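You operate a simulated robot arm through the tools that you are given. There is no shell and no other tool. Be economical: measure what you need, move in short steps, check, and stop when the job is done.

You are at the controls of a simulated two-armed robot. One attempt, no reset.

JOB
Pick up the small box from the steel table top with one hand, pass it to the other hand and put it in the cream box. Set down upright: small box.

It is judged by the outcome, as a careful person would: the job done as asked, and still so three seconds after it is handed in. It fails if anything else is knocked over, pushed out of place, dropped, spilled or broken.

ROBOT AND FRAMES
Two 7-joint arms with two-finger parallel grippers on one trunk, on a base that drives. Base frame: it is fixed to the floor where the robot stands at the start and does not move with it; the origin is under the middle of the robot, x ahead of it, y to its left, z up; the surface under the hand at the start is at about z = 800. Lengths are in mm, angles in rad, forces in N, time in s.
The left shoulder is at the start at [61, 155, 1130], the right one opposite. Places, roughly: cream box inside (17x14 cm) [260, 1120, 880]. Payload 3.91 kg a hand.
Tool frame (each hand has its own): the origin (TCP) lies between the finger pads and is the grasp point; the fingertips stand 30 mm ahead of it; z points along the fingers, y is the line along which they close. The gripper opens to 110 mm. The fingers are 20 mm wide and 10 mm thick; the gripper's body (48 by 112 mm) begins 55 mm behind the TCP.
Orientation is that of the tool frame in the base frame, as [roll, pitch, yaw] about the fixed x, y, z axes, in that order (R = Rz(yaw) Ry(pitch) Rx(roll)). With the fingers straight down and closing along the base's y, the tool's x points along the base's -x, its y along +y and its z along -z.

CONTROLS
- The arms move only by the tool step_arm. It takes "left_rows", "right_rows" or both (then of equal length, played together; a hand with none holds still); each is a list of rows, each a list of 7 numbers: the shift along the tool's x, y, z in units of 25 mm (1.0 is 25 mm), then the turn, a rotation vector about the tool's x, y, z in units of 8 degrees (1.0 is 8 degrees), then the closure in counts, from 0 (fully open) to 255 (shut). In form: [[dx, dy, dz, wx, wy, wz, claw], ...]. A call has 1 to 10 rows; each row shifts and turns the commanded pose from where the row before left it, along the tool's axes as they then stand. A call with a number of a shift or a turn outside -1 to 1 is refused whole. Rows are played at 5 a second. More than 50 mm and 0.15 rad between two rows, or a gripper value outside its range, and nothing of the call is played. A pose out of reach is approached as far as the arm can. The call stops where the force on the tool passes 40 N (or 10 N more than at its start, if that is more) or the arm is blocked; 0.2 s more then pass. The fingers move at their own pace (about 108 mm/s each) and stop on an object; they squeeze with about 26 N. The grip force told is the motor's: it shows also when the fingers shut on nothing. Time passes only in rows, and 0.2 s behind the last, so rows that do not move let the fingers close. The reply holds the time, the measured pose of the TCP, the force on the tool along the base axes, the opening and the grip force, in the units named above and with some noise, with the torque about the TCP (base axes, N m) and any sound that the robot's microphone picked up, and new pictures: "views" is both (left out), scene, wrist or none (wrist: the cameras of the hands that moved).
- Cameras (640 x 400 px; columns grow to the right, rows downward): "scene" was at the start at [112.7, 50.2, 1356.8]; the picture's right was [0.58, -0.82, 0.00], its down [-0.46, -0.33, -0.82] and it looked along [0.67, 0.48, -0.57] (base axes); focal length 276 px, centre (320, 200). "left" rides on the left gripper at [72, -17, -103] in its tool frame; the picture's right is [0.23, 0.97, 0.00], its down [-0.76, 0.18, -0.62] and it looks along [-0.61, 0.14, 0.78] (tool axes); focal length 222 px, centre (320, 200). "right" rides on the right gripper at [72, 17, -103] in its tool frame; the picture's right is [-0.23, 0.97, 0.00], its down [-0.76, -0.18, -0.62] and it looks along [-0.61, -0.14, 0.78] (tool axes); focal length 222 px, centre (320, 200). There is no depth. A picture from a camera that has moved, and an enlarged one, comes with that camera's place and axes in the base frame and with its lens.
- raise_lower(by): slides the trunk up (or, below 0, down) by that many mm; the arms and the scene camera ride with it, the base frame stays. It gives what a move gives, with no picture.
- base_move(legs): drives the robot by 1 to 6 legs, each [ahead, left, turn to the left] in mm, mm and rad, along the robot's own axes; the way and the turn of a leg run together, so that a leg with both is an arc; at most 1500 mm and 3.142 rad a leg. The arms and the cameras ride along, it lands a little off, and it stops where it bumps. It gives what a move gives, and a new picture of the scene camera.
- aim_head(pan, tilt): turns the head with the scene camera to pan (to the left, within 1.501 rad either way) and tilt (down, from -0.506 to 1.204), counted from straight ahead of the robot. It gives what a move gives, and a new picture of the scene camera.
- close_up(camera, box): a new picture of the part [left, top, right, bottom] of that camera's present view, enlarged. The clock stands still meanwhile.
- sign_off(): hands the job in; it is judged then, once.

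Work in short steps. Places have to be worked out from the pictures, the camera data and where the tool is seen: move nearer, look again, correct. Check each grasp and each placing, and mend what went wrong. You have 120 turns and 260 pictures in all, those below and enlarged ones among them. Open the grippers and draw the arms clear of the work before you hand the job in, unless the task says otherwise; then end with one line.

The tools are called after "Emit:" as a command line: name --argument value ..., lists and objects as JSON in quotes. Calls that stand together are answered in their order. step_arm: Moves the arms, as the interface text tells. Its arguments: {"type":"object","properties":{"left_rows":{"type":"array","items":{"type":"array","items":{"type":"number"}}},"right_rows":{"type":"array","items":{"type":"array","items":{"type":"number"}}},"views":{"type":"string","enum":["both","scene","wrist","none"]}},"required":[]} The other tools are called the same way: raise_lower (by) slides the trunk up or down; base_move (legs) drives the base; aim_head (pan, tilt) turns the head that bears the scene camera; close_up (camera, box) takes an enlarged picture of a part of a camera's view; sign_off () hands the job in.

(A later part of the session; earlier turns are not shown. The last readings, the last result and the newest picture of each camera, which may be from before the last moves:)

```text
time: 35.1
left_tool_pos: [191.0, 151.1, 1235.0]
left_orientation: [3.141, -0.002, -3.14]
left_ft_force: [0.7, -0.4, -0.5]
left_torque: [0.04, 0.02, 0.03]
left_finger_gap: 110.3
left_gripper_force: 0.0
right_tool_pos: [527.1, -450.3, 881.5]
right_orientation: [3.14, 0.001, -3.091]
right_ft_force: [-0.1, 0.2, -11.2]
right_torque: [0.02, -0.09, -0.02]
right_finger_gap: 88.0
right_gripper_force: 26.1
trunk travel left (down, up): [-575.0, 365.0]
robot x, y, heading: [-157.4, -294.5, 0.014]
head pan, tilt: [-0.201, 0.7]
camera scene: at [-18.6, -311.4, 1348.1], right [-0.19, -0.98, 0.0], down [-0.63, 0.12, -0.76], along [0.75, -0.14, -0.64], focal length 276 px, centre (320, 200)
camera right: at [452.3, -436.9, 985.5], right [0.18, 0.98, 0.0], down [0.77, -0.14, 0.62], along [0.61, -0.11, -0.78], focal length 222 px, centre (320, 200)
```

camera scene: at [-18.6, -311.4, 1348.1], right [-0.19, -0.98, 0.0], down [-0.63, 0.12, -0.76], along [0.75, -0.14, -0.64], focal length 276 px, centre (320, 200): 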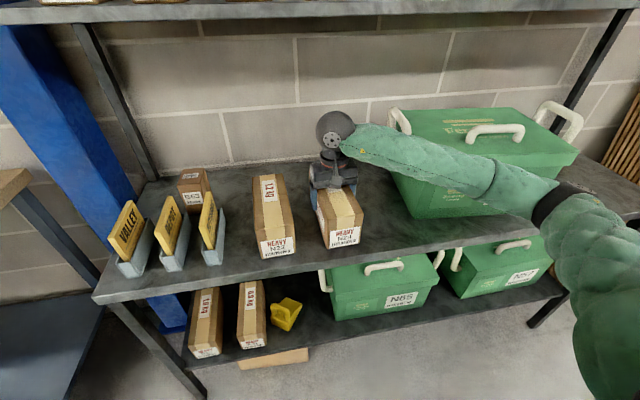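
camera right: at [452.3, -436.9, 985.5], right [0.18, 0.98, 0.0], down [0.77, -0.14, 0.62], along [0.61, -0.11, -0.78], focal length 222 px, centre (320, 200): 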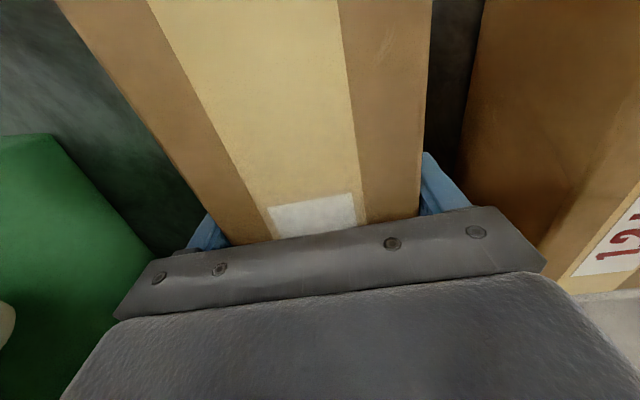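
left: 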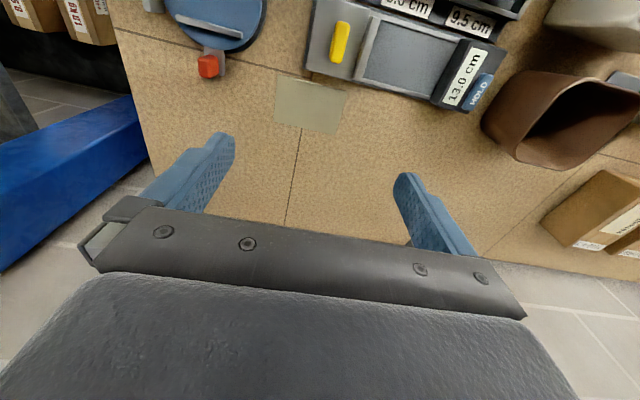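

The forearm now lies close to the big green N34 crate, and it may have been nudged. I'll set the 1.1 kg box down, then check.

Emit:
step_arm --right_rows '[[0, 0, 0.25, 0, 0, 0, 255], [0, 0, 0.22, 0, 0, 0, 255], [0, 0, 0, 0, 0, 0, 120], [0, 0, 0, 0, 0, 0, 0], [0, 0, 0, 0, 0, 0, 0]]' --views "none"

Emit:
close_up --camera "scene" --box '[320, 80, 640, 280]'

```text
time: 36.3
left_tool_pos: [190.4, 151.1, 1235.2]
left_orientation: [-3.14, -0.002, -3.14]
left_ft_force: [-0.4, -0.2, 0.3]
left_torque: [0.0, -0.01, 0.02]
left_finger_gap: 109.7
left_gripper_force: 0.1
right_tool_pos: [525.2, -451.2, 871.1]
right_orientation: [3.141, 0.002, -3.09]
right_ft_force: [0.9, 0.3, 0.1]
right_torque: [-0.01, -0.01, -0.01]
right_finger_gap: 110.1
right_gripper_force: 0.1
trunk travel left (down, up): [-575.0, 365.0]
robot x, y, heading: [-156.1, -294.6, 0.013]
head pan, tilt: [-0.201, 0.7]
```

```text
2.00 times, centred on (480, 180) of scene
camera zoom: at [-19.1, -310.8, 1348.2], right [-0.19, -0.98, 0.0], down [-0.63, 0.12, -0.76], along [0.75, -0.14, -0.64], focal length 552 px, centre (0, 240)
```

zoom: 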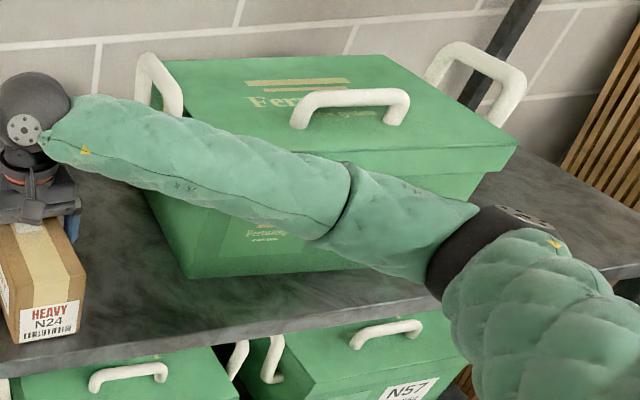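

The forearm did push N34 back by roughly 40 mm. The 1.1 kg box is down and released. I'll raise the trunk to free the fingers, then back straight off.

Emit:
raise_lower --by 90

Emit:
base_move --legs '[[-300, 0, 0]]'

```text
time: 37.6
left_tool_pos: [190.4, 150.9, 1325.6]
left_orientation: [3.141, -0.003, -3.139]
left_ft_force: [0.3, -0.2, -0.2]
left_torque: [-0.02, 0.01, -0.01]
left_finger_gap: 109.8
left_gripper_force: 0.1
right_tool_pos: [526.2, -450.5, 960.2]
right_orientation: [3.14, 0.001, -3.091]
right_ft_force: [0.4, 0.7, 0.4]
right_torque: [0.0, -0.02, 0.0]
right_finger_gap: 109.9
right_gripper_force: 0.0
trunk travel left (down, up): [-665.0, 275.0]
robot x, y, heading: [-156.4, -295.0, 0.012]
head pan, tilt: [-0.201, 0.7]
```

```text
time: 39.6
left_tool_pos: [-110.9, 147.0, 1324.7]
left_orientation: [-3.141, -0.001, -3.139]
left_ft_force: [-0.1, 0.8, 0.2]
left_torque: [-0.02, -0.01, 0.01]
left_finger_gap: 110.1
left_gripper_force: 0.1
right_tool_pos: [222.7, -453.7, 962.0]
right_orientation: [3.141, 0.002, -3.089]
right_ft_force: [0.9, -0.6, 0.8]
right_torque: [0.01, -0.02, 0.01]
right_finger_gap: 110.0
right_gripper_force: 0.1
trunk travel left (down, up): [-665.0, 275.0]
robot x, y, heading: [-455.3, -299.8, 0.016]
head pan, tilt: [-0.201, 0.7]
camera scene: at [-321.0, -314.4, 1438.2], right [-0.19, -0.98, 0.0], down [-0.63, 0.12, -0.77], along [0.75, -0.14, -0.64], focal length 276 px, centre (320, 200)
```

scene: 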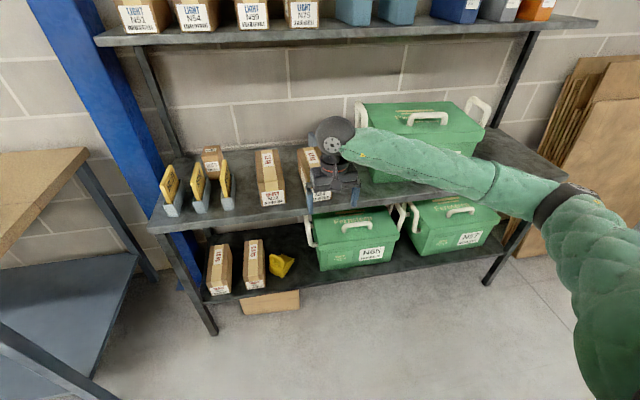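

To see N34 clearly I'll raise the right hand out of the view.

Emit:
step_arm --right_rows '[[0, 0, -1, 0, 0, -0.38, 0], [0, 0, -1, 0, 0, 0, 0], [0, 0, -1, 0, 0, 0, 0], [0, 0, -1, 0, 0, 0, 0], [0, 0, -1, 0, 0, 0, 0], [0, 0, -1, 0, 0, 0, 0], [0, 0, -1, 0, 0, 0, 0], [0, 0, -1, 0, 0, 0, 0], [0, 0, -1, 0, 0, 0, 0], [0, 0, -1, 0, 0, 0, 0]]' --views "scene"

```text
time: 41.8
left_tool_pos: [-110.9, 148.5, 1324.0]
left_orientation: [-3.14, -0.003, -3.139]
left_ft_force: [-0.7, 0.3, -0.1]
left_torque: [-0.03, 0.0, 0.02]
left_finger_gap: 109.7
left_gripper_force: 0.0
right_tool_pos: [225.4, -451.9, 1212.7]
right_orientation: [3.14, 0.0, -3.035]
right_ft_force: [1.2, 0.5, -0.2]
right_torque: [0.0, -0.04, 0.0]
right_finger_gap: 110.1
right_gripper_force: 0.0
trunk travel left (down, up): [-665.0, 275.0]
robot x, y, heading: [-459.7, -300.5, 0.013]
head pan, tilt: [-0.201, 0.7]
camera scene: at [-320.6, -313.9, 1438.1], right [-0.19, -0.98, 0.0], down [-0.63, 0.12, -0.77], along [0.75, -0.14, -0.64], focal length 276 px, centre (320, 200)
```

scene: 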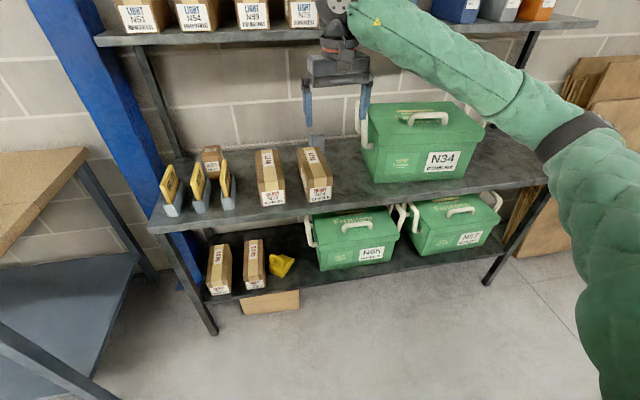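

Emit:
close_up --camera "scene" --box '[240, 80, 560, 280]'

```text
2.00 times, centred on (400, 180) of scene
camera zoom: at [-320.6, -313.9, 1438.1], right [-0.19, -0.98, 0.0], down [-0.63, 0.12, -0.77], along [0.75, -0.14, -0.64], focal length 552 px, centre (160, 240)
```

zoom: 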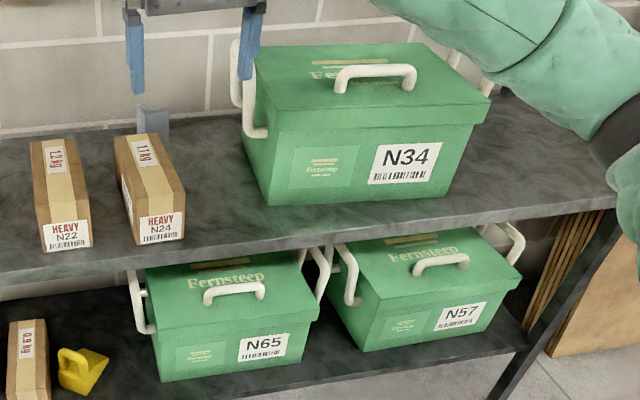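

N34's front-left bottom corner is now at ≈(486,−678); it was at ≈(443,−705), so it's been turned about 0.1 rad. I'll bring the right wrist camera over that side to find a safe way to pull it back.

Emit:
base_move --legs '[[0, -180, 0], [170, 0, 0]]'

Emit:
step_arm --right_rows '[[0, 0, 0, 0, 0, -0.76, 0]]' --views "wrist"

```text
time: 44.4
left_tool_pos: [61.9, -30.2, 1324.5]
left_orientation: [3.141, 0.0, -3.138]
left_ft_force: [0.8, -0.2, 0.2]
left_torque: [-0.01, 0.0, 0.03]
left_finger_gap: 110.1
left_gripper_force: 0.0
right_tool_pos: [398.7, -631.5, 1210.9]
right_orientation: [3.14, 0.003, -3.036]
right_ft_force: [-0.1, 0.5, -0.1]
right_torque: [0.0, -0.02, 0.02]
right_finger_gap: 110.1
right_gripper_force: 0.0
trunk travel left (down, up): [-665.0, 275.0]
robot x, y, heading: [-284.0, -478.2, 0.016]
head pan, tilt: [-0.201, 0.7]
camera scene: at [-146.7, -492.5, 1438.0], right [-0.19, -0.98, 0.0], down [-0.63, 0.12, -0.76], along [0.75, -0.14, -0.65], focal length 276 px, centre (320, 200)
```

scene: 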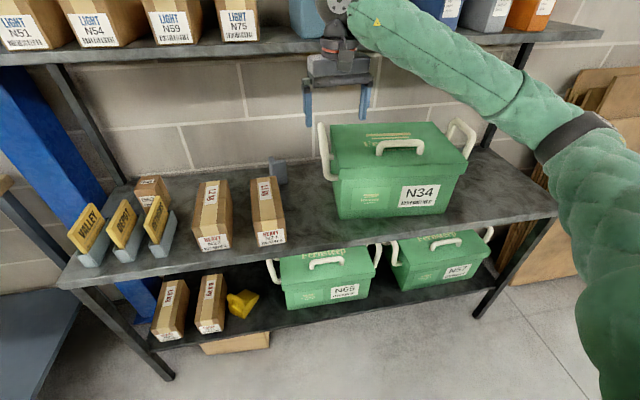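

```text
time: 44.8
left_tool_pos: [58.0, -30.6, 1325.9]
left_orientation: [-3.141, 0.0, -3.137]
left_ft_force: [-1.0, 0.0, 0.0]
left_torque: [0.05, -0.02, 0.01]
left_finger_gap: 110.1
left_gripper_force: 0.1
right_tool_pos: [394.9, -629.5, 1213.5]
right_orientation: [-3.141, 0.003, -2.93]
right_ft_force: [0.0, 0.7, 1.1]
right_torque: [0.02, -0.01, 0.0]
right_finger_gap: 109.9
right_gripper_force: 0.0
trunk travel left (down, up): [-665.0, 275.0]
robot x, y, heading: [-281.2, -476.4, 0.014]
head pan, tilt: [-0.201, 0.7]
camera right: at [319.7, -629.9, 1316.7], right [0.02, 1.0, 0.0], down [0.78, -0.01, 0.63], along [0.63, -0.01, -0.78], focal length 222 px, centre (320, 200)
```

right: 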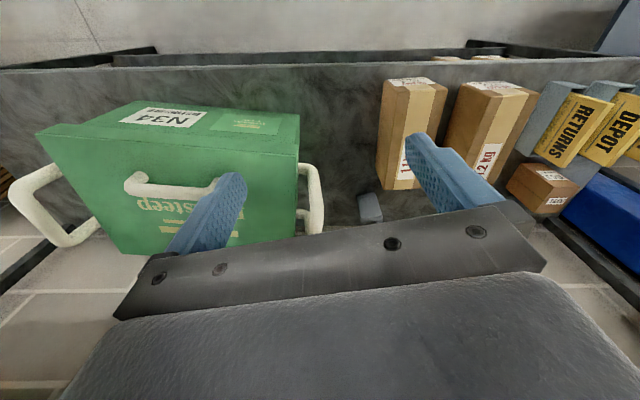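

The side handle is a loop whose bar runs along x at about (540–675, −632, 975); gripping it lets me pull the crate back. The left arm suits this better, since its elbow would pass over the low boxes. First I'll tuck the right arm back and undo its yaw.

Emit:
step_arm --right_rows '[[0.8, -0.4, 0, 0, 0, 0.75, 0], [0.8, -0.4, 0, 0, 0, 0.75, 0], [0.8, -0.4, 0, 0, 0, 0, 0], [0.8, -0.4, 0, 0, 0, 0, 0], [0.8, -0.4, 0, 0, 0, 0, 0], [0.8, -0.4, 0, 0, 0, 0, 0], [0.8, -0.4, 0, 0, 0, 0, 0], [0.8, -0.4, 0, 0, 0, 0, 0], [0.8, -0.4, 0, 0, 0, 0, 0], [0.8, -0.4, 0, 0, 0, 0, 0]]' --left_rows '[[-0.6, -1, 0.5, 0, 0, 0, 0], [-0.6, -1, 0.5, 0, 0, 0, 0], [-0.6, -1, 0.5, 0, 0, 0, 0], [-0.6, -1, 0.5, 0, 0, 0, 0], [-0.6, -1, 0.5, 0, 0, 0, 0], [-0.6, -1, 0.5, 0, 0, 0, 0], [-0.6, -1, 0.5, 0, 0, 0, 0], [-0.6, -1, 0.5, 0, 0, 0, 0], [-0.6, -1, 0.5, 0, 0, 0, 0], [-0.6, -1, 0.5, 0, 0, 0, 0]]' --views "scene"

```text
time: 47.0
left_tool_pos: [211.8, -283.5, 1200.8]
left_orientation: [-3.141, -0.002, -3.138]
left_ft_force: [0.5, 0.1, -0.4]
left_torque: [0.0, 0.03, 0.0]
left_finger_gap: 110.4
left_gripper_force: 0.0
right_tool_pos: [201.7, -738.5, 1209.0]
right_orientation: [3.139, 0.0, -3.138]
right_ft_force: [0.8, -1.5, 0.8]
right_torque: [-0.01, -0.01, 0.01]
right_finger_gap: 109.8
right_gripper_force: 0.1
trunk travel left (down, up): [-665.0, 275.0]
robot x, y, heading: [-281.4, -484.6, 0.01]
head pan, tilt: [-0.201, 0.7]
camera scene: at [-147.1, -494.3, 1438.0], right [-0.19, -0.98, 0.0], down [-0.63, 0.12, -0.76], along [0.75, -0.14, -0.65], focal length 276 px, centre (320, 200)
```

scene: 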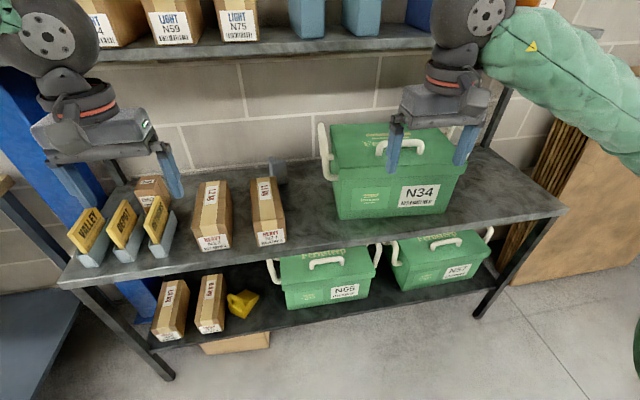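

I'll drive so the left hand stands in front of the handle.

Emit:
base_move --legs '[[0, -348, 0], [200, 0, 0]]'

Emit:
step_arm --left_rows '[[-0.5, 0, 0.5, 0, 0, 0, 110], [-0.5, 0, 0.5, 0, 0, 0, 110], [-0.5, 0, 0.5, 0, 0, 0, 110]]'

```text
time: 50.4
left_tool_pos: [415.7, -626.9, 1201.1]
left_orientation: [-3.141, -0.001, -3.138]
left_ft_force: [-0.1, -0.3, 0.2]
left_torque: [0.01, 0.01, 0.02]
left_finger_gap: 110.1
left_gripper_force: 0.1
right_tool_pos: [406.3, -1081.9, 1210.4]
right_orientation: [3.14, 0.0, -3.137]
right_ft_force: [0.6, 0.2, 0.4]
right_torque: [-0.02, 0.01, -0.01]
right_finger_gap: 109.6
right_gripper_force: 0.0
trunk travel left (down, up): [-665.0, 275.0]
robot x, y, heading: [-76.3, -824.4, 0.016]
head pan, tilt: [-0.201, 0.7]
camera scene: at [58.0, -838.4, 1438.0], right [-0.18, -0.98, 0.0], down [-0.63, 0.12, -0.76], along [0.75, -0.14, -0.65], focal length 276 px, centre (320, 200)
```

scene: 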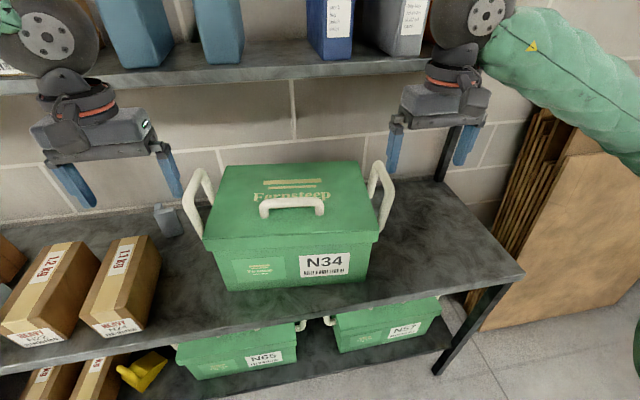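

```text
time: 51.2
left_tool_pos: [453.1, -626.0, 1164.6]
left_orientation: [-3.14, -0.001, -3.138]
left_ft_force: [-0.4, 0.6, -0.2]
left_torque: [0.01, 0.03, 0.01]
left_finger_gap: 62.6
left_gripper_force: 0.1
right_tool_pos: [405.9, -1082.6, 1210.1]
right_orientation: [3.14, 0.001, -3.138]
right_ft_force: [-0.6, 0.2, 0.1]
right_torque: [0.04, 0.05, -0.02]
right_finger_gap: 110.0
right_gripper_force: 0.0
trunk travel left (down, up): [-665.0, 275.0]
robot x, y, heading: [-81.0, -823.5, 0.011]
head pan, tilt: [-0.201, 0.7]
camera scene: at [57.2, -838.1, 1438.1], right [-0.18, -0.98, 0.0], down [-0.63, 0.12, -0.76], along [0.75, -0.14, -0.64], focal length 276 px, centre (320, 200)
camera left: at [382.2, -643.1, 1266.6], right [-0.23, 0.97, 0.0], down [0.76, 0.18, 0.62], along [0.6, 0.14, -0.78], focal length 222 px, centre (320, 200)
```

scene: 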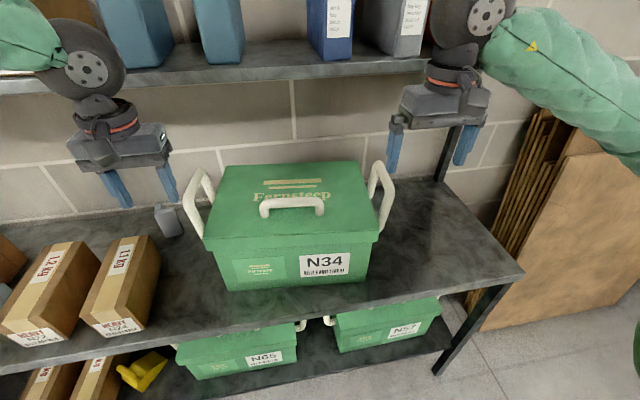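
left: 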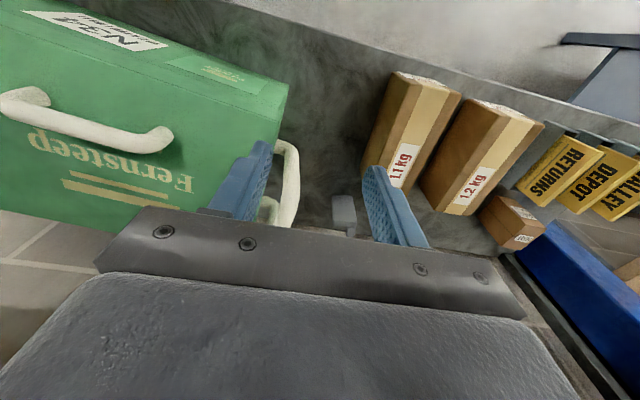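

I'll zoom on the handle in both views to localise it better.

Emit:
close_up --camera "scene" --box '[140, 130, 300, 230]'

Emit:
close_up --camera "left" --box '[200, 100, 360, 250]'

```text
4.00 times, centred on (220, 180) of scene
camera zoom: at [57.2, -838.1, 1438.1], right [-0.18, -0.98, 0.0], down [-0.63, 0.12, -0.76], along [0.75, -0.14, -0.64], focal length 1105 px, centre (720, 280)
```

zoom: 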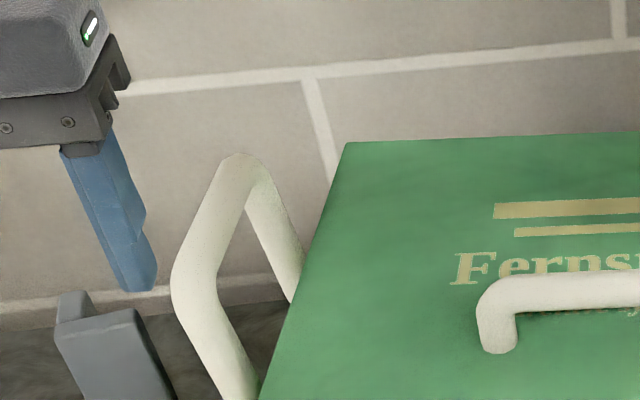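

```text
2.67 times, centred on (280, 175) of left
camera zoom: at [382.2, -643.1, 1266.6], right [-0.23, 0.97, 0.0], down [0.76, 0.18, 0.62], along [0.6, 0.14, -0.78], focal length 592 px, centre (427, 267)
```

zoom: 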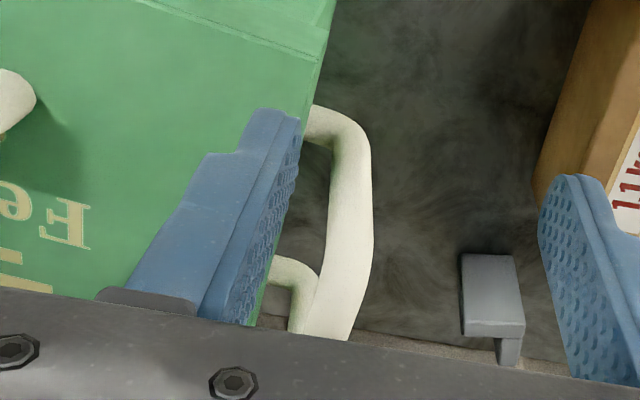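

The bar's y is well determined (≈−644), with a ~16 mm gap to the lid for the inner finger. I'll move above the bar at x≈565 (in front of the shelf edge), set a 36 mm opening, and look again.

Emit:
step_arm --left_rows '[[-0.8, -0.1, 0.2, 0, 0, 0.72, 171], [-0.8, -0.1, 0.4, 0, 0, 0, 171], [-0.9, -0.1, 0.5, 0, 0, 0, 171], [-1, -0.1, 0.5, 0, 0, 0, 171], [-0.9, -0.1, 0.5, 0, 0, 0, 171]]'

Emit:
close_up --camera "left" --box '[200, 50, 440, 250]'

Emit:
close_up --camera "scene" --box '[100, 100, 260, 200]'

```text
time: 52.4
left_tool_pos: [562.6, -648.0, 1110.7]
left_orientation: [3.141, -0.004, 3.045]
left_ft_force: [-0.1, -0.2, -0.1]
left_torque: [-0.04, 0.01, -0.02]
left_finger_gap: 36.3
left_gripper_force: 0.0
right_tool_pos: [406.6, -1082.7, 1210.0]
right_orientation: [3.139, -0.001, -3.137]
right_ft_force: [0.8, -0.5, 0.1]
right_torque: [0.01, 0.02, 0.02]
right_finger_gap: 109.8
right_gripper_force: 0.0
trunk travel left (down, up): [-665.0, 275.0]
robot x, y, heading: [-80.5, -822.1, 0.019]
head pan, tilt: [-0.201, 0.7]
camera scene: at [57.9, -838.3, 1438.0], right [-0.18, -0.98, 0.0], down [-0.63, 0.12, -0.76], along [0.75, -0.14, -0.65], focal length 276 px, centre (320, 200)
camera left: at [489.2, -658.2, 1214.1], right [-0.13, 0.99, 0.0], down [0.78, 0.1, 0.62], along [0.62, 0.08, -0.78], focal length 222 px, centre (320, 200)
```

scene: 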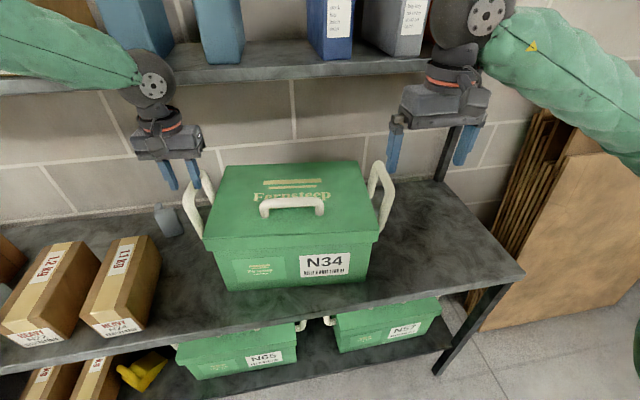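
left: 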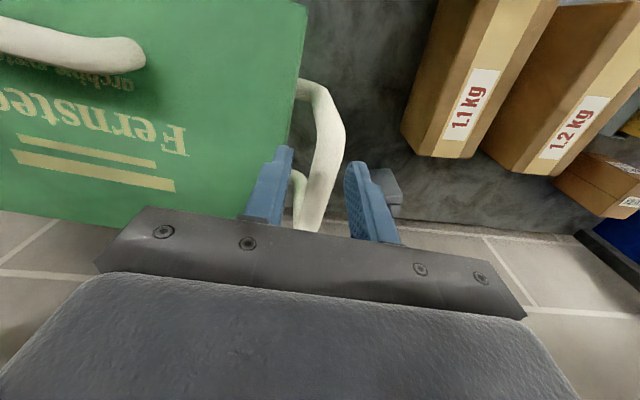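

```text
2.00 times, centred on (320, 150) of left
camera zoom: at [489.2, -658.2, 1214.1], right [-0.13, 0.99, 0.0], down [0.78, 0.1, 0.62], along [0.62, 0.08, -0.78], focal length 444 px, centre (320, 300)
```

zoom: 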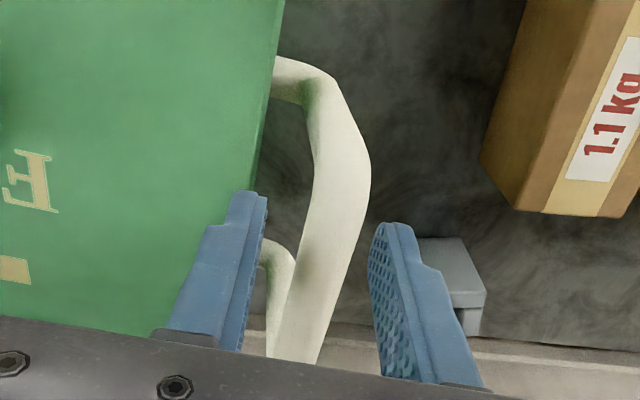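

```text
4.00 times, centred on (180, 150) of scene
camera zoom: at [57.9, -838.3, 1438.0], right [-0.18, -0.98, 0.0], down [-0.63, 0.12, -0.76], along [0.75, -0.14, -0.65], focal length 1105 px, centre (880, 400)
```

zoom: 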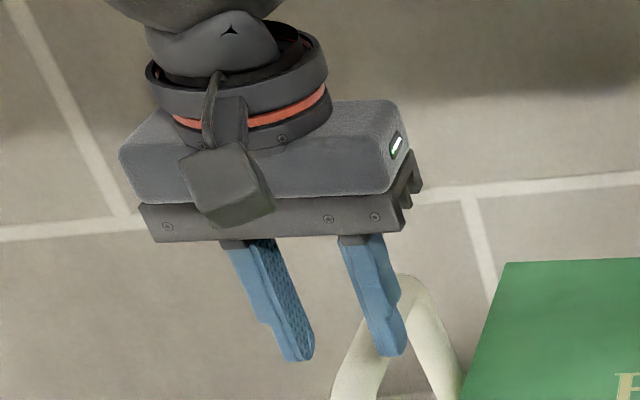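

The handle is an arch whose top bar starts at ≈(549,−640,1058), above the lid level, so fingertips can stay above the lid. I'll shift 9 mm in y, descend 62 mm around the bar, and close.

Emit:
step_arm --left_rows '[[-0.3, 0.34, 0.5, 0, 0, 0, 150], [-0.2, 0, 1, 0, 0, 0, 150], [0, 0, 1, 0, 0, 0, 150], [0, 0, 0, 0, 0, 0, 150]]'

Emit:
close_up --camera "left" --box '[200, 50, 440, 250]'

Emit:
close_up --camera "scene" --box '[100, 120, 260, 220]'

```text
time: 53.4
left_tool_pos: [574.0, -640.7, 1050.1]
left_orientation: [3.14, 0.003, 3.045]
left_ft_force: [0.0, 0.3, 0.4]
left_torque: [0.01, -0.02, -0.01]
left_finger_gap: 45.4
left_gripper_force: 0.0
right_tool_pos: [403.7, -1083.2, 1212.2]
right_orientation: [3.14, 0.004, -3.139]
right_ft_force: [0.1, 0.3, 0.8]
right_torque: [-0.01, -0.02, -0.02]
right_finger_gap: 109.8
right_gripper_force: 0.0
trunk travel left (down, up): [-665.0, 275.0]
robot x, y, heading: [-77.3, -820.2, 0.012]
head pan, tilt: [-0.201, 0.7]
camera scene: at [53.5, -838.3, 1438.5], right [-0.19, -0.98, 0.0], down [-0.63, 0.12, -0.77], along [0.75, -0.14, -0.64], focal length 276 px, centre (320, 200)
camera left: at [499.7, -651.2, 1152.2], right [-0.13, 0.99, 0.0], down [0.77, 0.1, 0.62], along [0.62, 0.08, -0.78], focal length 222 px, centre (320, 200)
```

scene: 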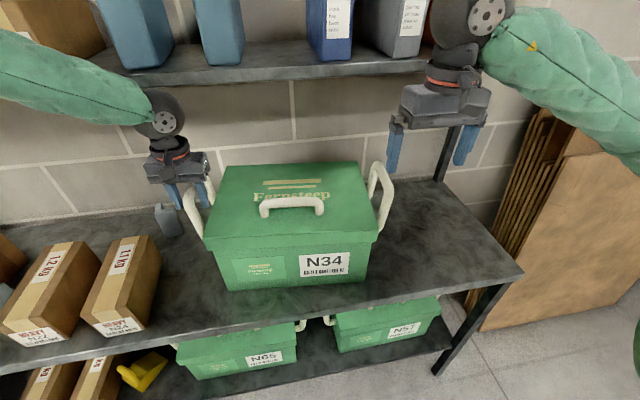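
left: 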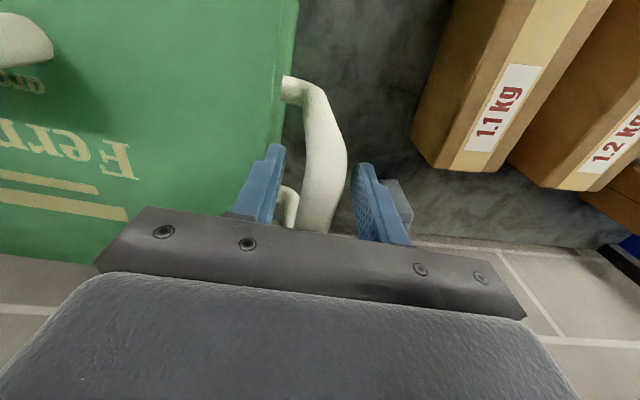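

```text
2.00 times, centred on (320, 150) of left
camera zoom: at [499.7, -651.2, 1152.2], right [-0.13, 0.99, 0.0], down [0.77, 0.1, 0.62], along [0.62, 0.08, -0.78], focal length 444 px, centre (320, 300)
```

zoom: 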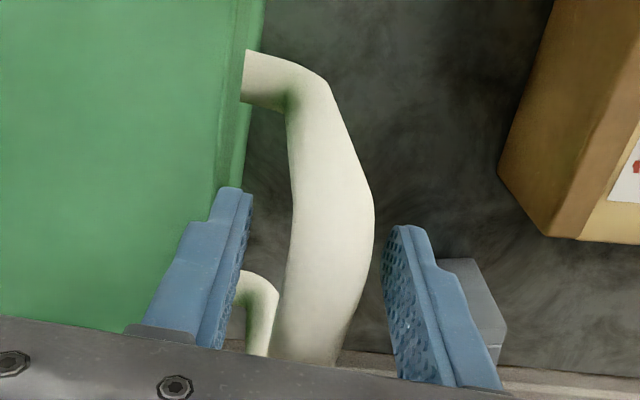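

```text
4.00 times, centred on (180, 170) of scene
camera zoom: at [53.5, -838.3, 1438.5], right [-0.19, -0.98, 0.0], down [-0.63, 0.12, -0.77], along [0.75, -0.14, -0.64], focal length 1105 px, centre (880, 320)
```

zoom: 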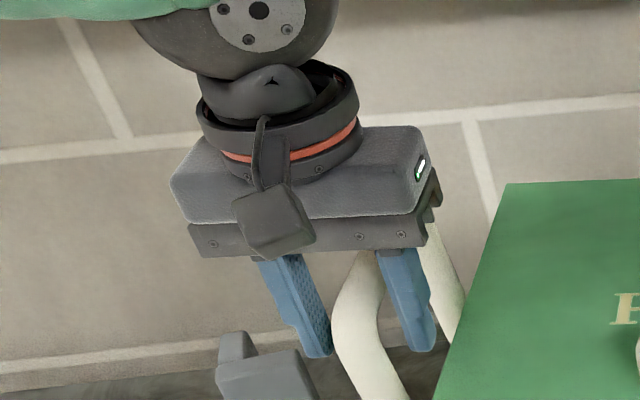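

The bar is between the fingers. Close.

Emit:
step_arm --left_rows '[[0, 0, 0.2, 0, 0, 0, 255], [0, 0, 0, 0, 0, 0, 255], [0, 0, 0, 0, 0, 0, 255]]' --views "wrist"

```text
time: 54.2
left_tool_pos: [575.0, -640.3, 1043.8]
left_orientation: [3.141, 0.0, 3.048]
left_ft_force: [7.0, 3.3, 19.9]
left_torque: [-0.05, -0.11, -0.17]
left_finger_gap: 22.3
left_gripper_force: 26.1
right_tool_pos: [404.4, -1083.1, 1210.7]
right_orientation: [3.139, 0.003, -3.137]
right_ft_force: [0.6, 0.2, 0.5]
right_torque: [0.04, 0.01, -0.01]
right_finger_gap: 110.0
right_gripper_force: 0.1
trunk travel left (down, up): [-665.0, 275.0]
robot x, y, heading: [-75.5, -822.0, 0.014]
head pan, tilt: [-0.201, 0.7]
camera left: at [502.0, -651.1, 1147.1], right [-0.13, 0.99, 0.0], down [0.77, 0.1, 0.62], along [0.62, 0.08, -0.78], focal length 222 px, centre (320, 200)
```

left: 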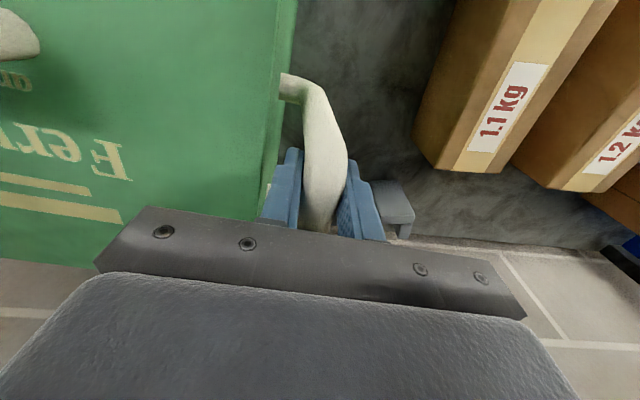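

Gripped the handle. I'll ease off the downward press and pull it slowly about 47 mm in −x and 17 mm in −y with a slight turn.

Emit:
step_arm --left_rows '[[0, 0, -0.15, 0, 0, 0, 255], [0.3, -0.14, 0, 0, 0, -0.13, 255], [0.3, -0.14, 0, 0, 0, -0.13, 255], [0.3, -0.14, 0, 0, 0, -0.13, 255], [0.3, -0.14, 0, 0, 0, -0.13, 255], [0.3, -0.14, 0, 0, 0, -0.13, 255], [0.3, -0.14, 0, 0, 0, -0.13, 255]]'

```text
time: 55.8
left_tool_pos: [529.7, -658.8, 1046.4]
left_orientation: [-3.141, -0.002, -3.13]
left_ft_force: [-0.5, 2.5, -0.4]
left_torque: [0.02, 0.07, -0.03]
left_finger_gap: 22.4
left_gripper_force: 25.3
right_tool_pos: [406.6, -1082.3, 1209.7]
right_orientation: [3.138, 0.002, -3.139]
right_ft_force: [0.3, 0.2, 0.6]
right_torque: [0.03, 0.03, -0.03]
right_finger_gap: 109.9
right_gripper_force: 0.1
trunk travel left (down, up): [-665.0, 275.0]
robot x, y, heading: [-77.9, -824.1, 0.015]
head pan, tilt: [-0.201, 0.7]
camera scene: at [57.1, -838.1, 1438.1], right [-0.18, -0.98, 0.0], down [-0.63, 0.12, -0.76], along [0.75, -0.14, -0.64], focal length 276 px, centre (320, 200)
camera left: at [456.7, -677.1, 1150.7], right [-0.24, 0.97, 0.0], down [0.76, 0.19, 0.62], along [0.6, 0.15, -0.78], focal length 222 px, centre (320, 200)
```

scene: 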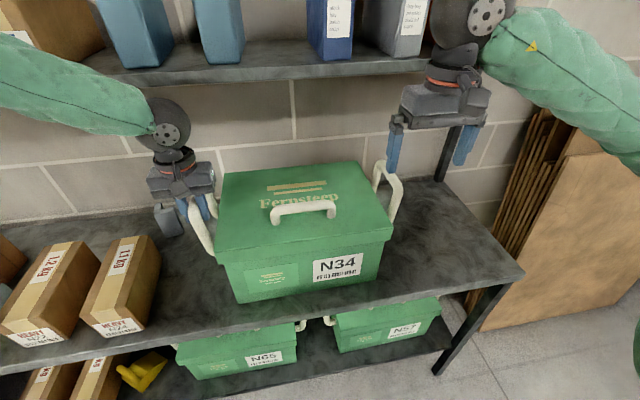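
left: 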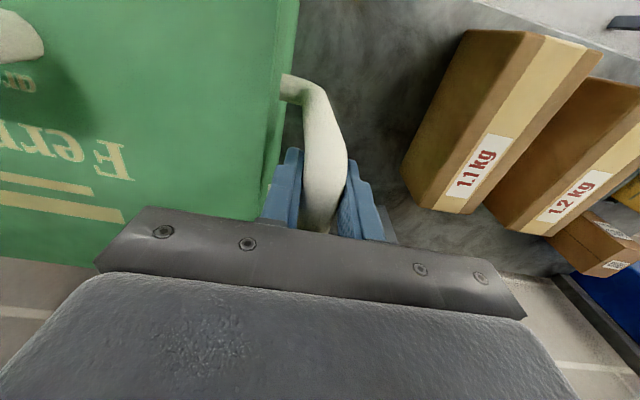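

N34's front-left corner is now ≈(449,−701) with its front edge nearly along y again, matching the first pictures within a few mm. I'll release and lift off.

Emit:
step_arm --left_rows '[[0, 0, 0, 0, 0, 0, 150], [0, 0, 0, 0, 0, 0, 150], [0, 0, -1, 0, 0, 0, 150], [0, 0, -1, 0, 0, 0, 150], [0, 0, -1, 0, 0, 0, 150], [0, 0, -1, 0, 0, 0, 100], [0, 0, -1, 0, 0, 0, 0]]' --views "none"

Emit:
base_move --legs '[[-330, 0, 0]]'

Emit:
close_up --camera "scene" --box '[160, 100, 480, 300]'

```text
time: 57.4
left_tool_pos: [527.7, -659.6, 1169.2]
left_orientation: [3.141, -0.002, -3.129]
left_ft_force: [0.2, 0.2, 0.3]
left_torque: [-0.02, -0.03, 0.0]
left_finger_gap: 109.9
left_gripper_force: 0.1
right_tool_pos: [404.9, -1083.5, 1209.3]
right_orientation: [3.139, 0.003, -3.137]
right_ft_force: [-0.4, 0.1, 0.5]
right_torque: [-0.03, -0.01, -0.01]
right_finger_gap: 110.0
right_gripper_force: 0.0
trunk travel left (down, up): [-665.0, 275.0]
robot x, y, heading: [-79.3, -821.3, 0.011]
head pan, tilt: [-0.201, 0.7]
```

```text
time: 59.6
left_tool_pos: [198.7, -662.4, 1170.3]
left_orientation: [-3.141, -0.002, -3.129]
left_ft_force: [0.3, 0.6, 0.0]
left_torque: [0.02, -0.01, -0.02]
left_finger_gap: 110.1
left_gripper_force: 0.1
right_tool_pos: [76.4, -1087.6, 1210.1]
right_orientation: [3.141, 0.001, -3.138]
right_ft_force: [-1.1, -0.4, -0.7]
right_torque: [-0.02, -0.02, -0.01]
right_finger_gap: 110.1
right_gripper_force: 0.0
trunk travel left (down, up): [-665.0, 275.0]
robot x, y, heading: [-411.3, -830.4, 0.013]
head pan, tilt: [-0.201, 0.7]
camera scene: at [-271.8, -843.1, 1438.1], right [-0.19, -0.98, 0.0], down [-0.63, 0.12, -0.76], along [0.75, -0.14, -0.64], focal length 276 px, centre (320, 200)
```

scene: 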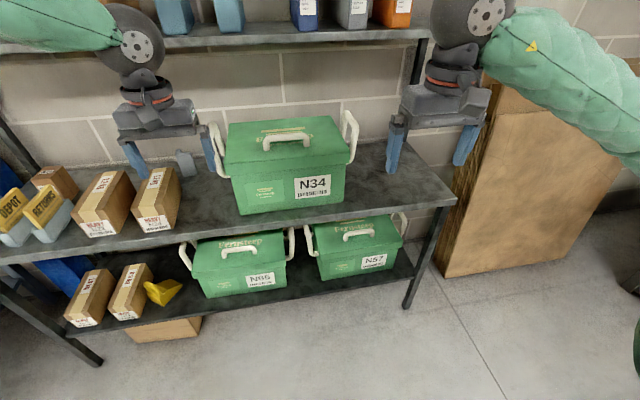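

```text
2.00 times, centred on (320, 200) of scene
camera zoom: at [-271.8, -843.1, 1438.1], right [-0.19, -0.98, 0.0], down [-0.63, 0.12, -0.76], along [0.75, -0.14, -0.64], focal length 552 px, centre (320, 200)
```

zoom: 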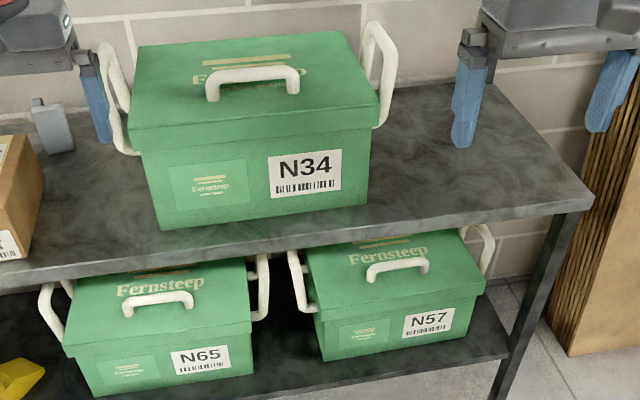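

N34 sits parallel to the table edge again. Next is the small box: I'll use the left hand as the picker, since its elbow passes over the cards and the free side. Driving there now.

Emit:
base_move --legs '[[0, 580, 0], [320, 0, 0]]'

Emit:
aim_head --pan 0.15 --tilt 0.75

Emit:
step_arm --left_rows '[[0, 0, 0, 0, 0, 0, 0]]' --views "wrist"

```text
time: 64.6
left_tool_pos: [518.6, -83.7, 1169.7]
left_orientation: [-3.14, -0.002, -3.131]
left_ft_force: [-0.3, 0.3, 0.6]
left_torque: [-0.01, -0.01, 0.01]
left_finger_gap: 109.8
left_gripper_force: 0.1
right_tool_pos: [394.9, -508.2, 1209.6]
right_orientation: [-3.141, 0.001, 3.14]
right_ft_force: [-0.5, 0.5, -0.5]
right_torque: [0.04, 0.03, 0.02]
right_finger_gap: 110.1
right_gripper_force: 0.0
trunk travel left (down, up): [-665.0, 275.0]
robot x, y, heading: [-88.9, -244.2, 0.009]
head pan, tilt: [-0.201, 0.7]
camera scene: at [47.0, -262.4, 1438.1], right [-0.19, -0.98, 0.0], down [-0.63, 0.12, -0.76], along [0.75, -0.14, -0.64], focal length 276 px, centre (320, 200)
```

scene: 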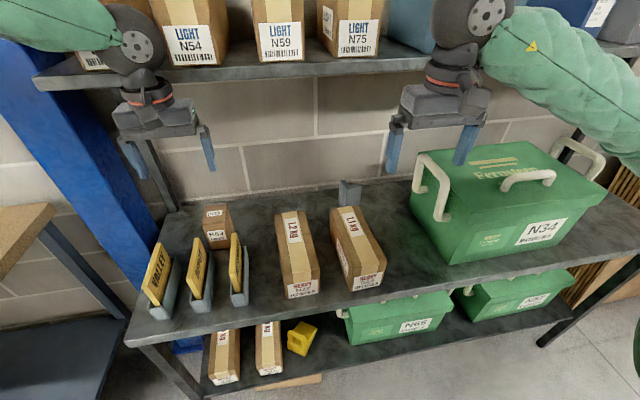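

```text
time: 65.5
left_tool_pos: [517.1, -85.0, 1170.0]
left_orientation: [-3.141, -0.003, -3.132]
left_ft_force: [-0.8, 0.7, -0.3]
left_torque: [0.0, -0.02, 0.01]
left_finger_gap: 110.0
left_gripper_force: 0.0
right_tool_pos: [392.3, -508.3, 1211.3]
right_orientation: [3.14, 0.002, -3.141]
right_ft_force: [-0.5, 0.3, 0.9]
right_torque: [-0.01, -0.02, -0.01]
right_finger_gap: 109.9
right_gripper_force: 0.1
trunk travel left (down, up): [-665.0, 275.0]
robot x, y, heading: [-89.5, -247.3, 0.012]
head pan, tilt: [0.15, 0.75]
camera scene: at [44.2, -233.2, 1433.9], right [0.16, -0.99, 0.0], down [-0.67, -0.11, -0.73], along [0.72, 0.12, -0.68], focal length 276 px, centre (320, 200)
```

scene: 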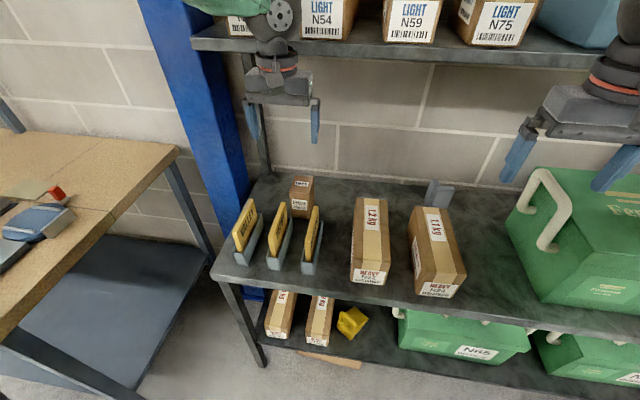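

```text
time: 65.9
left_tool_pos: [517.8, -84.6, 1170.4]
left_orientation: [-3.141, -0.003, -3.132]
left_ft_force: [-0.1, 0.5, -0.6]
left_torque: [0.01, -0.01, 0.0]
left_finger_gap: 109.9
left_gripper_force: 0.1
right_tool_pos: [394.4, -509.0, 1208.9]
right_orientation: [3.14, 0.001, 3.14]
right_ft_force: [-0.1, -0.1, 0.4]
right_torque: [0.01, 0.02, -0.02]
right_finger_gap: 110.0
right_gripper_force: 0.1
trunk travel left (down, up): [-665.0, 275.0]
robot x, y, heading: [-88.4, -249.6, 0.014]
head pan, tilt: [0.15, 0.75]
camera left: at [446.5, -102.5, 1273.3], right [-0.24, 0.97, 0.0], down [0.76, 0.18, 0.62], along [0.6, 0.15, -0.78], focal length 222 px, centre (320, 200)
```

left: 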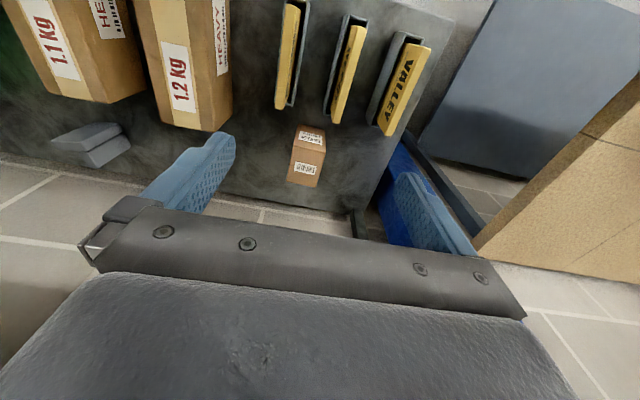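

Zooming on the small box in the left wrist view to confirm its position.

Emit:
close_up --camera "left" --box '[240, 100, 400, 200]'

Emit:
close_up --camera "scene" --box '[220, 160, 380, 260]'

```text
4.00 times, centred on (320, 150) of left
camera zoom: at [446.5, -102.5, 1273.3], right [-0.24, 0.97, 0.0], down [0.76, 0.18, 0.62], along [0.6, 0.15, -0.78], focal length 888 px, centre (320, 400)
```

zoom: 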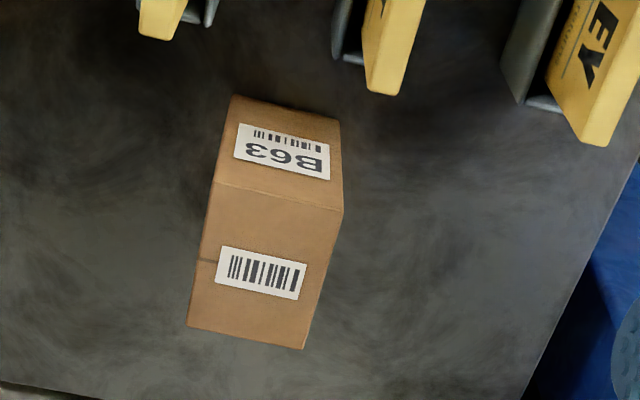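

```text
4.00 times, centred on (300, 210) of scene
camera zoom: at [44.8, -233.1, 1433.8], right [0.16, -0.99, 0.0], down [-0.67, -0.11, -0.73], along [0.72, 0.12, -0.68], focal length 1105 px, centre (400, 160)
```

zoom: 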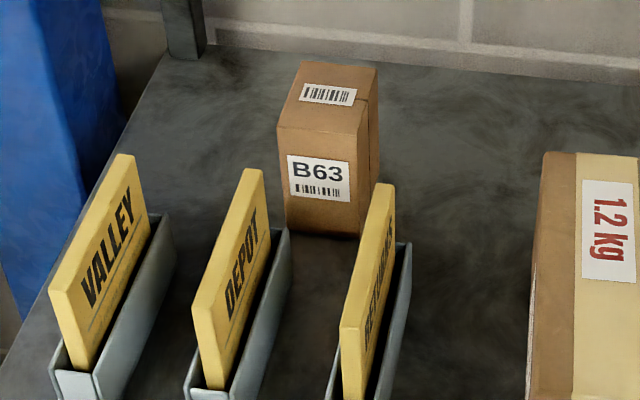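

Box confirmed: x 620–698, y −106 to −48, top 907. I'll descend in front of the shelf to z≈970 first.

Emit:
step_arm --left_rows '[[-0.1, 0.04, 1, 0, 0, 0, 0], [-0.1, 0.04, 1, 0, 0, 0, 0], [-0.1, 0.04, 1, 0, 0, 0, 0], [-0.1, 0.04, 1, 0, 0, 0, 0], [-0.1, 0.04, 1, 0, 0, 0, 0], [-0.1, 0.04, 1, 0, 0, 0, 0], [-0.1, 0.04, 1, 0, 0, 0, 0], [-0.1, 0.04, 0.9, 0, 0, 0, 0]]'

```text
time: 67.7
left_tool_pos: [538.1, -76.1, 972.7]
left_orientation: [3.141, -0.001, -3.133]
left_ft_force: [-0.4, 0.6, -0.6]
left_torque: [-0.01, 0.0, 0.02]
left_finger_gap: 110.1
left_gripper_force: 0.0
right_tool_pos: [394.9, -507.7, 1209.4]
right_orientation: [-3.141, 0.0, -3.14]
right_ft_force: [-0.2, -1.0, -0.2]
right_torque: [-0.01, -0.01, 0.04]
right_finger_gap: 110.2
right_gripper_force: 0.1
trunk travel left (down, up): [-665.0, 275.0]
robot x, y, heading: [-92.8, -247.5, 0.014]
head pan, tilt: [0.15, 0.75]
camera scene: at [45.6, -232.8, 1433.8], right [0.16, -0.99, 0.0], down [-0.67, -0.11, -0.73], along [0.72, 0.12, -0.68], focal length 276 px, centre (320, 200)
camera left: at [466.9, -94.1, 1075.2], right [-0.23, 0.97, 0.0], down [0.76, 0.18, 0.62], along [0.6, 0.15, -0.78], focal length 222 px, centre (320, 200)
```

scene: 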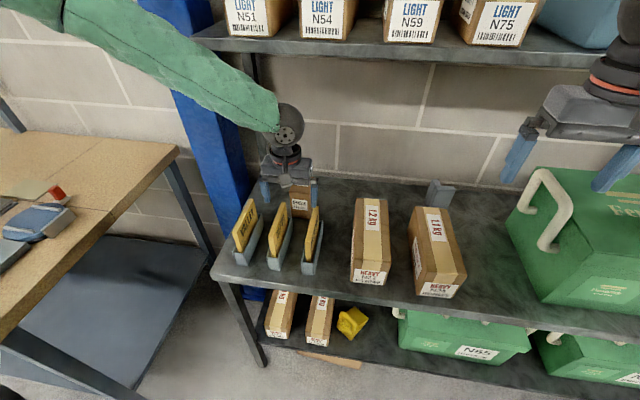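
left: 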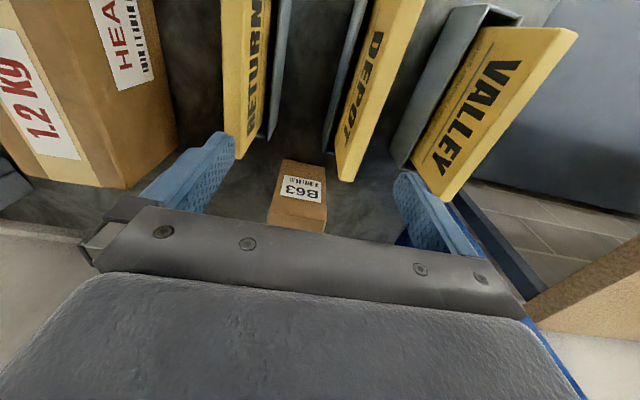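

Clear. Move forward ~99 mm at this height.

Emit:
step_arm --left_rows '[[-1, 0, 0, 0, 0, 0, 0], [-1, 0, 0, 0, 0, 0, 0], [-1, 0, 0, 0, 0, 0, 0], [-0.95, 0, 0, 0, 0, 0, 0], [0, 0, 0, 0, 0, 0, 0]]'

```text
time: 68.9
left_tool_pos: [636.5, -75.5, 972.2]
left_orientation: [3.141, -0.001, -3.133]
left_ft_force: [-0.4, -0.3, -0.2]
left_torque: [-0.02, 0.01, -0.01]
left_finger_gap: 110.1
left_gripper_force: 0.1
right_tool_pos: [394.7, -508.9, 1210.4]
right_orientation: [3.141, 0.002, 3.14]
right_ft_force: [0.0, 1.2, 0.2]
right_torque: [0.02, -0.03, 0.02]
right_finger_gap: 110.0
right_gripper_force: 0.1
trunk travel left (down, up): [-665.0, 275.0]
robot x, y, heading: [-91.2, -245.1, 0.008]
head pan, tilt: [0.15, 0.75]
camera scene: at [44.0, -233.3, 1434.0], right [0.16, -0.99, 0.0], down [-0.67, -0.11, -0.73], along [0.72, 0.12, -0.68], focal length 276 px, centre (320, 200)
camera left: at [564.8, -93.4, 1075.2], right [-0.23, 0.97, 0.0], down [0.76, 0.18, 0.62], along [0.6, 0.15, -0.78], focal length 222 px, centre (320, 200)
```

scene: 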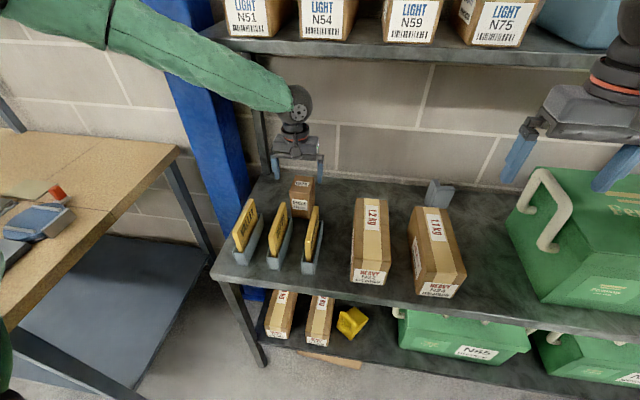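
left: 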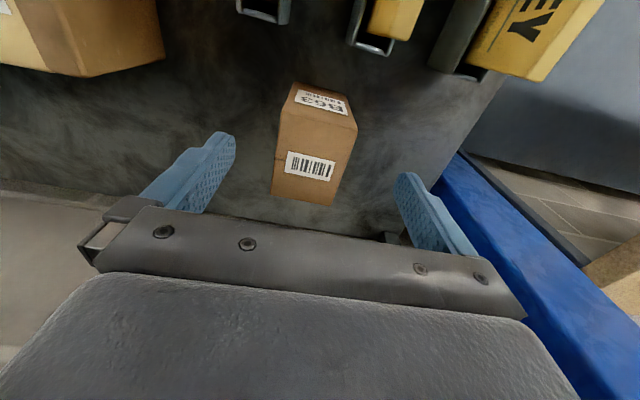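

Centred. Descend 92 mm and check before closing.

Emit:
step_arm --left_rows '[[0, 0, 1, 0, 0, 0, 0], [0, -0.05, 1, 0, 0, 0, 0], [0, 0, 1, 0, 0, 0, 0], [0, 0, 0.68, 0, 0, 0, 0], [0, 0, 0, 0, 0, 0, 0]]'

```text
time: 70.1
left_tool_pos: [626.5, -62.5, 890.6]
left_orientation: [3.14, -0.002, -3.131]
left_ft_force: [0.4, -0.3, 0.1]
left_torque: [0.01, 0.01, -0.01]
left_finger_gap: 110.0
left_gripper_force: 0.0
left hand out of reach, approached as far as the arm can: row 3, 4
right_tool_pos: [393.0, -508.8, 1210.6]
right_orientation: [3.141, 0.001, 3.14]
right_ft_force: [0.0, 0.0, 0.3]
right_torque: [0.01, 0.01, -0.01]
right_finger_gap: 110.0
right_gripper_force: 0.0
trunk travel left (down, up): [-665.0, 275.0]
robot x, y, heading: [-90.6, -243.8, 0.009]
head pan, tilt: [0.15, 0.75]
camera scene: at [44.9, -233.2, 1433.8], right [0.16, -0.99, 0.0], down [-0.67, -0.11, -0.73], along [0.72, 0.12, -0.68], focal length 276 px, centre (320, 200)
camera left: at [555.3, -80.5, 994.2], right [-0.24, 0.97, 0.0], down [0.76, 0.18, 0.62], along [0.6, 0.15, -0.78], focal length 222 px, centre (320, 200)
```

scene: 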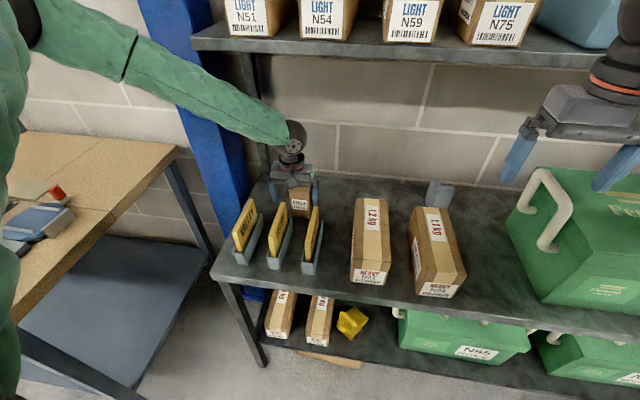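
left: 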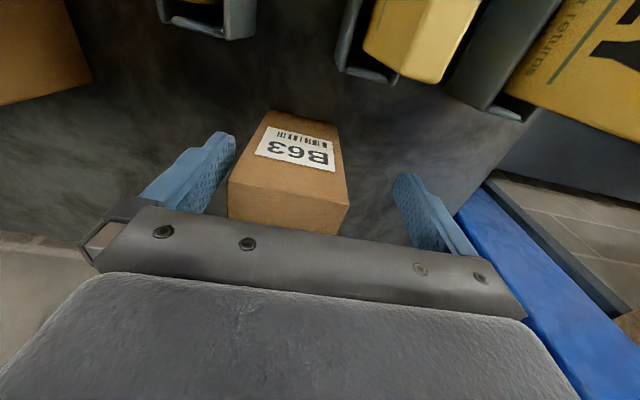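

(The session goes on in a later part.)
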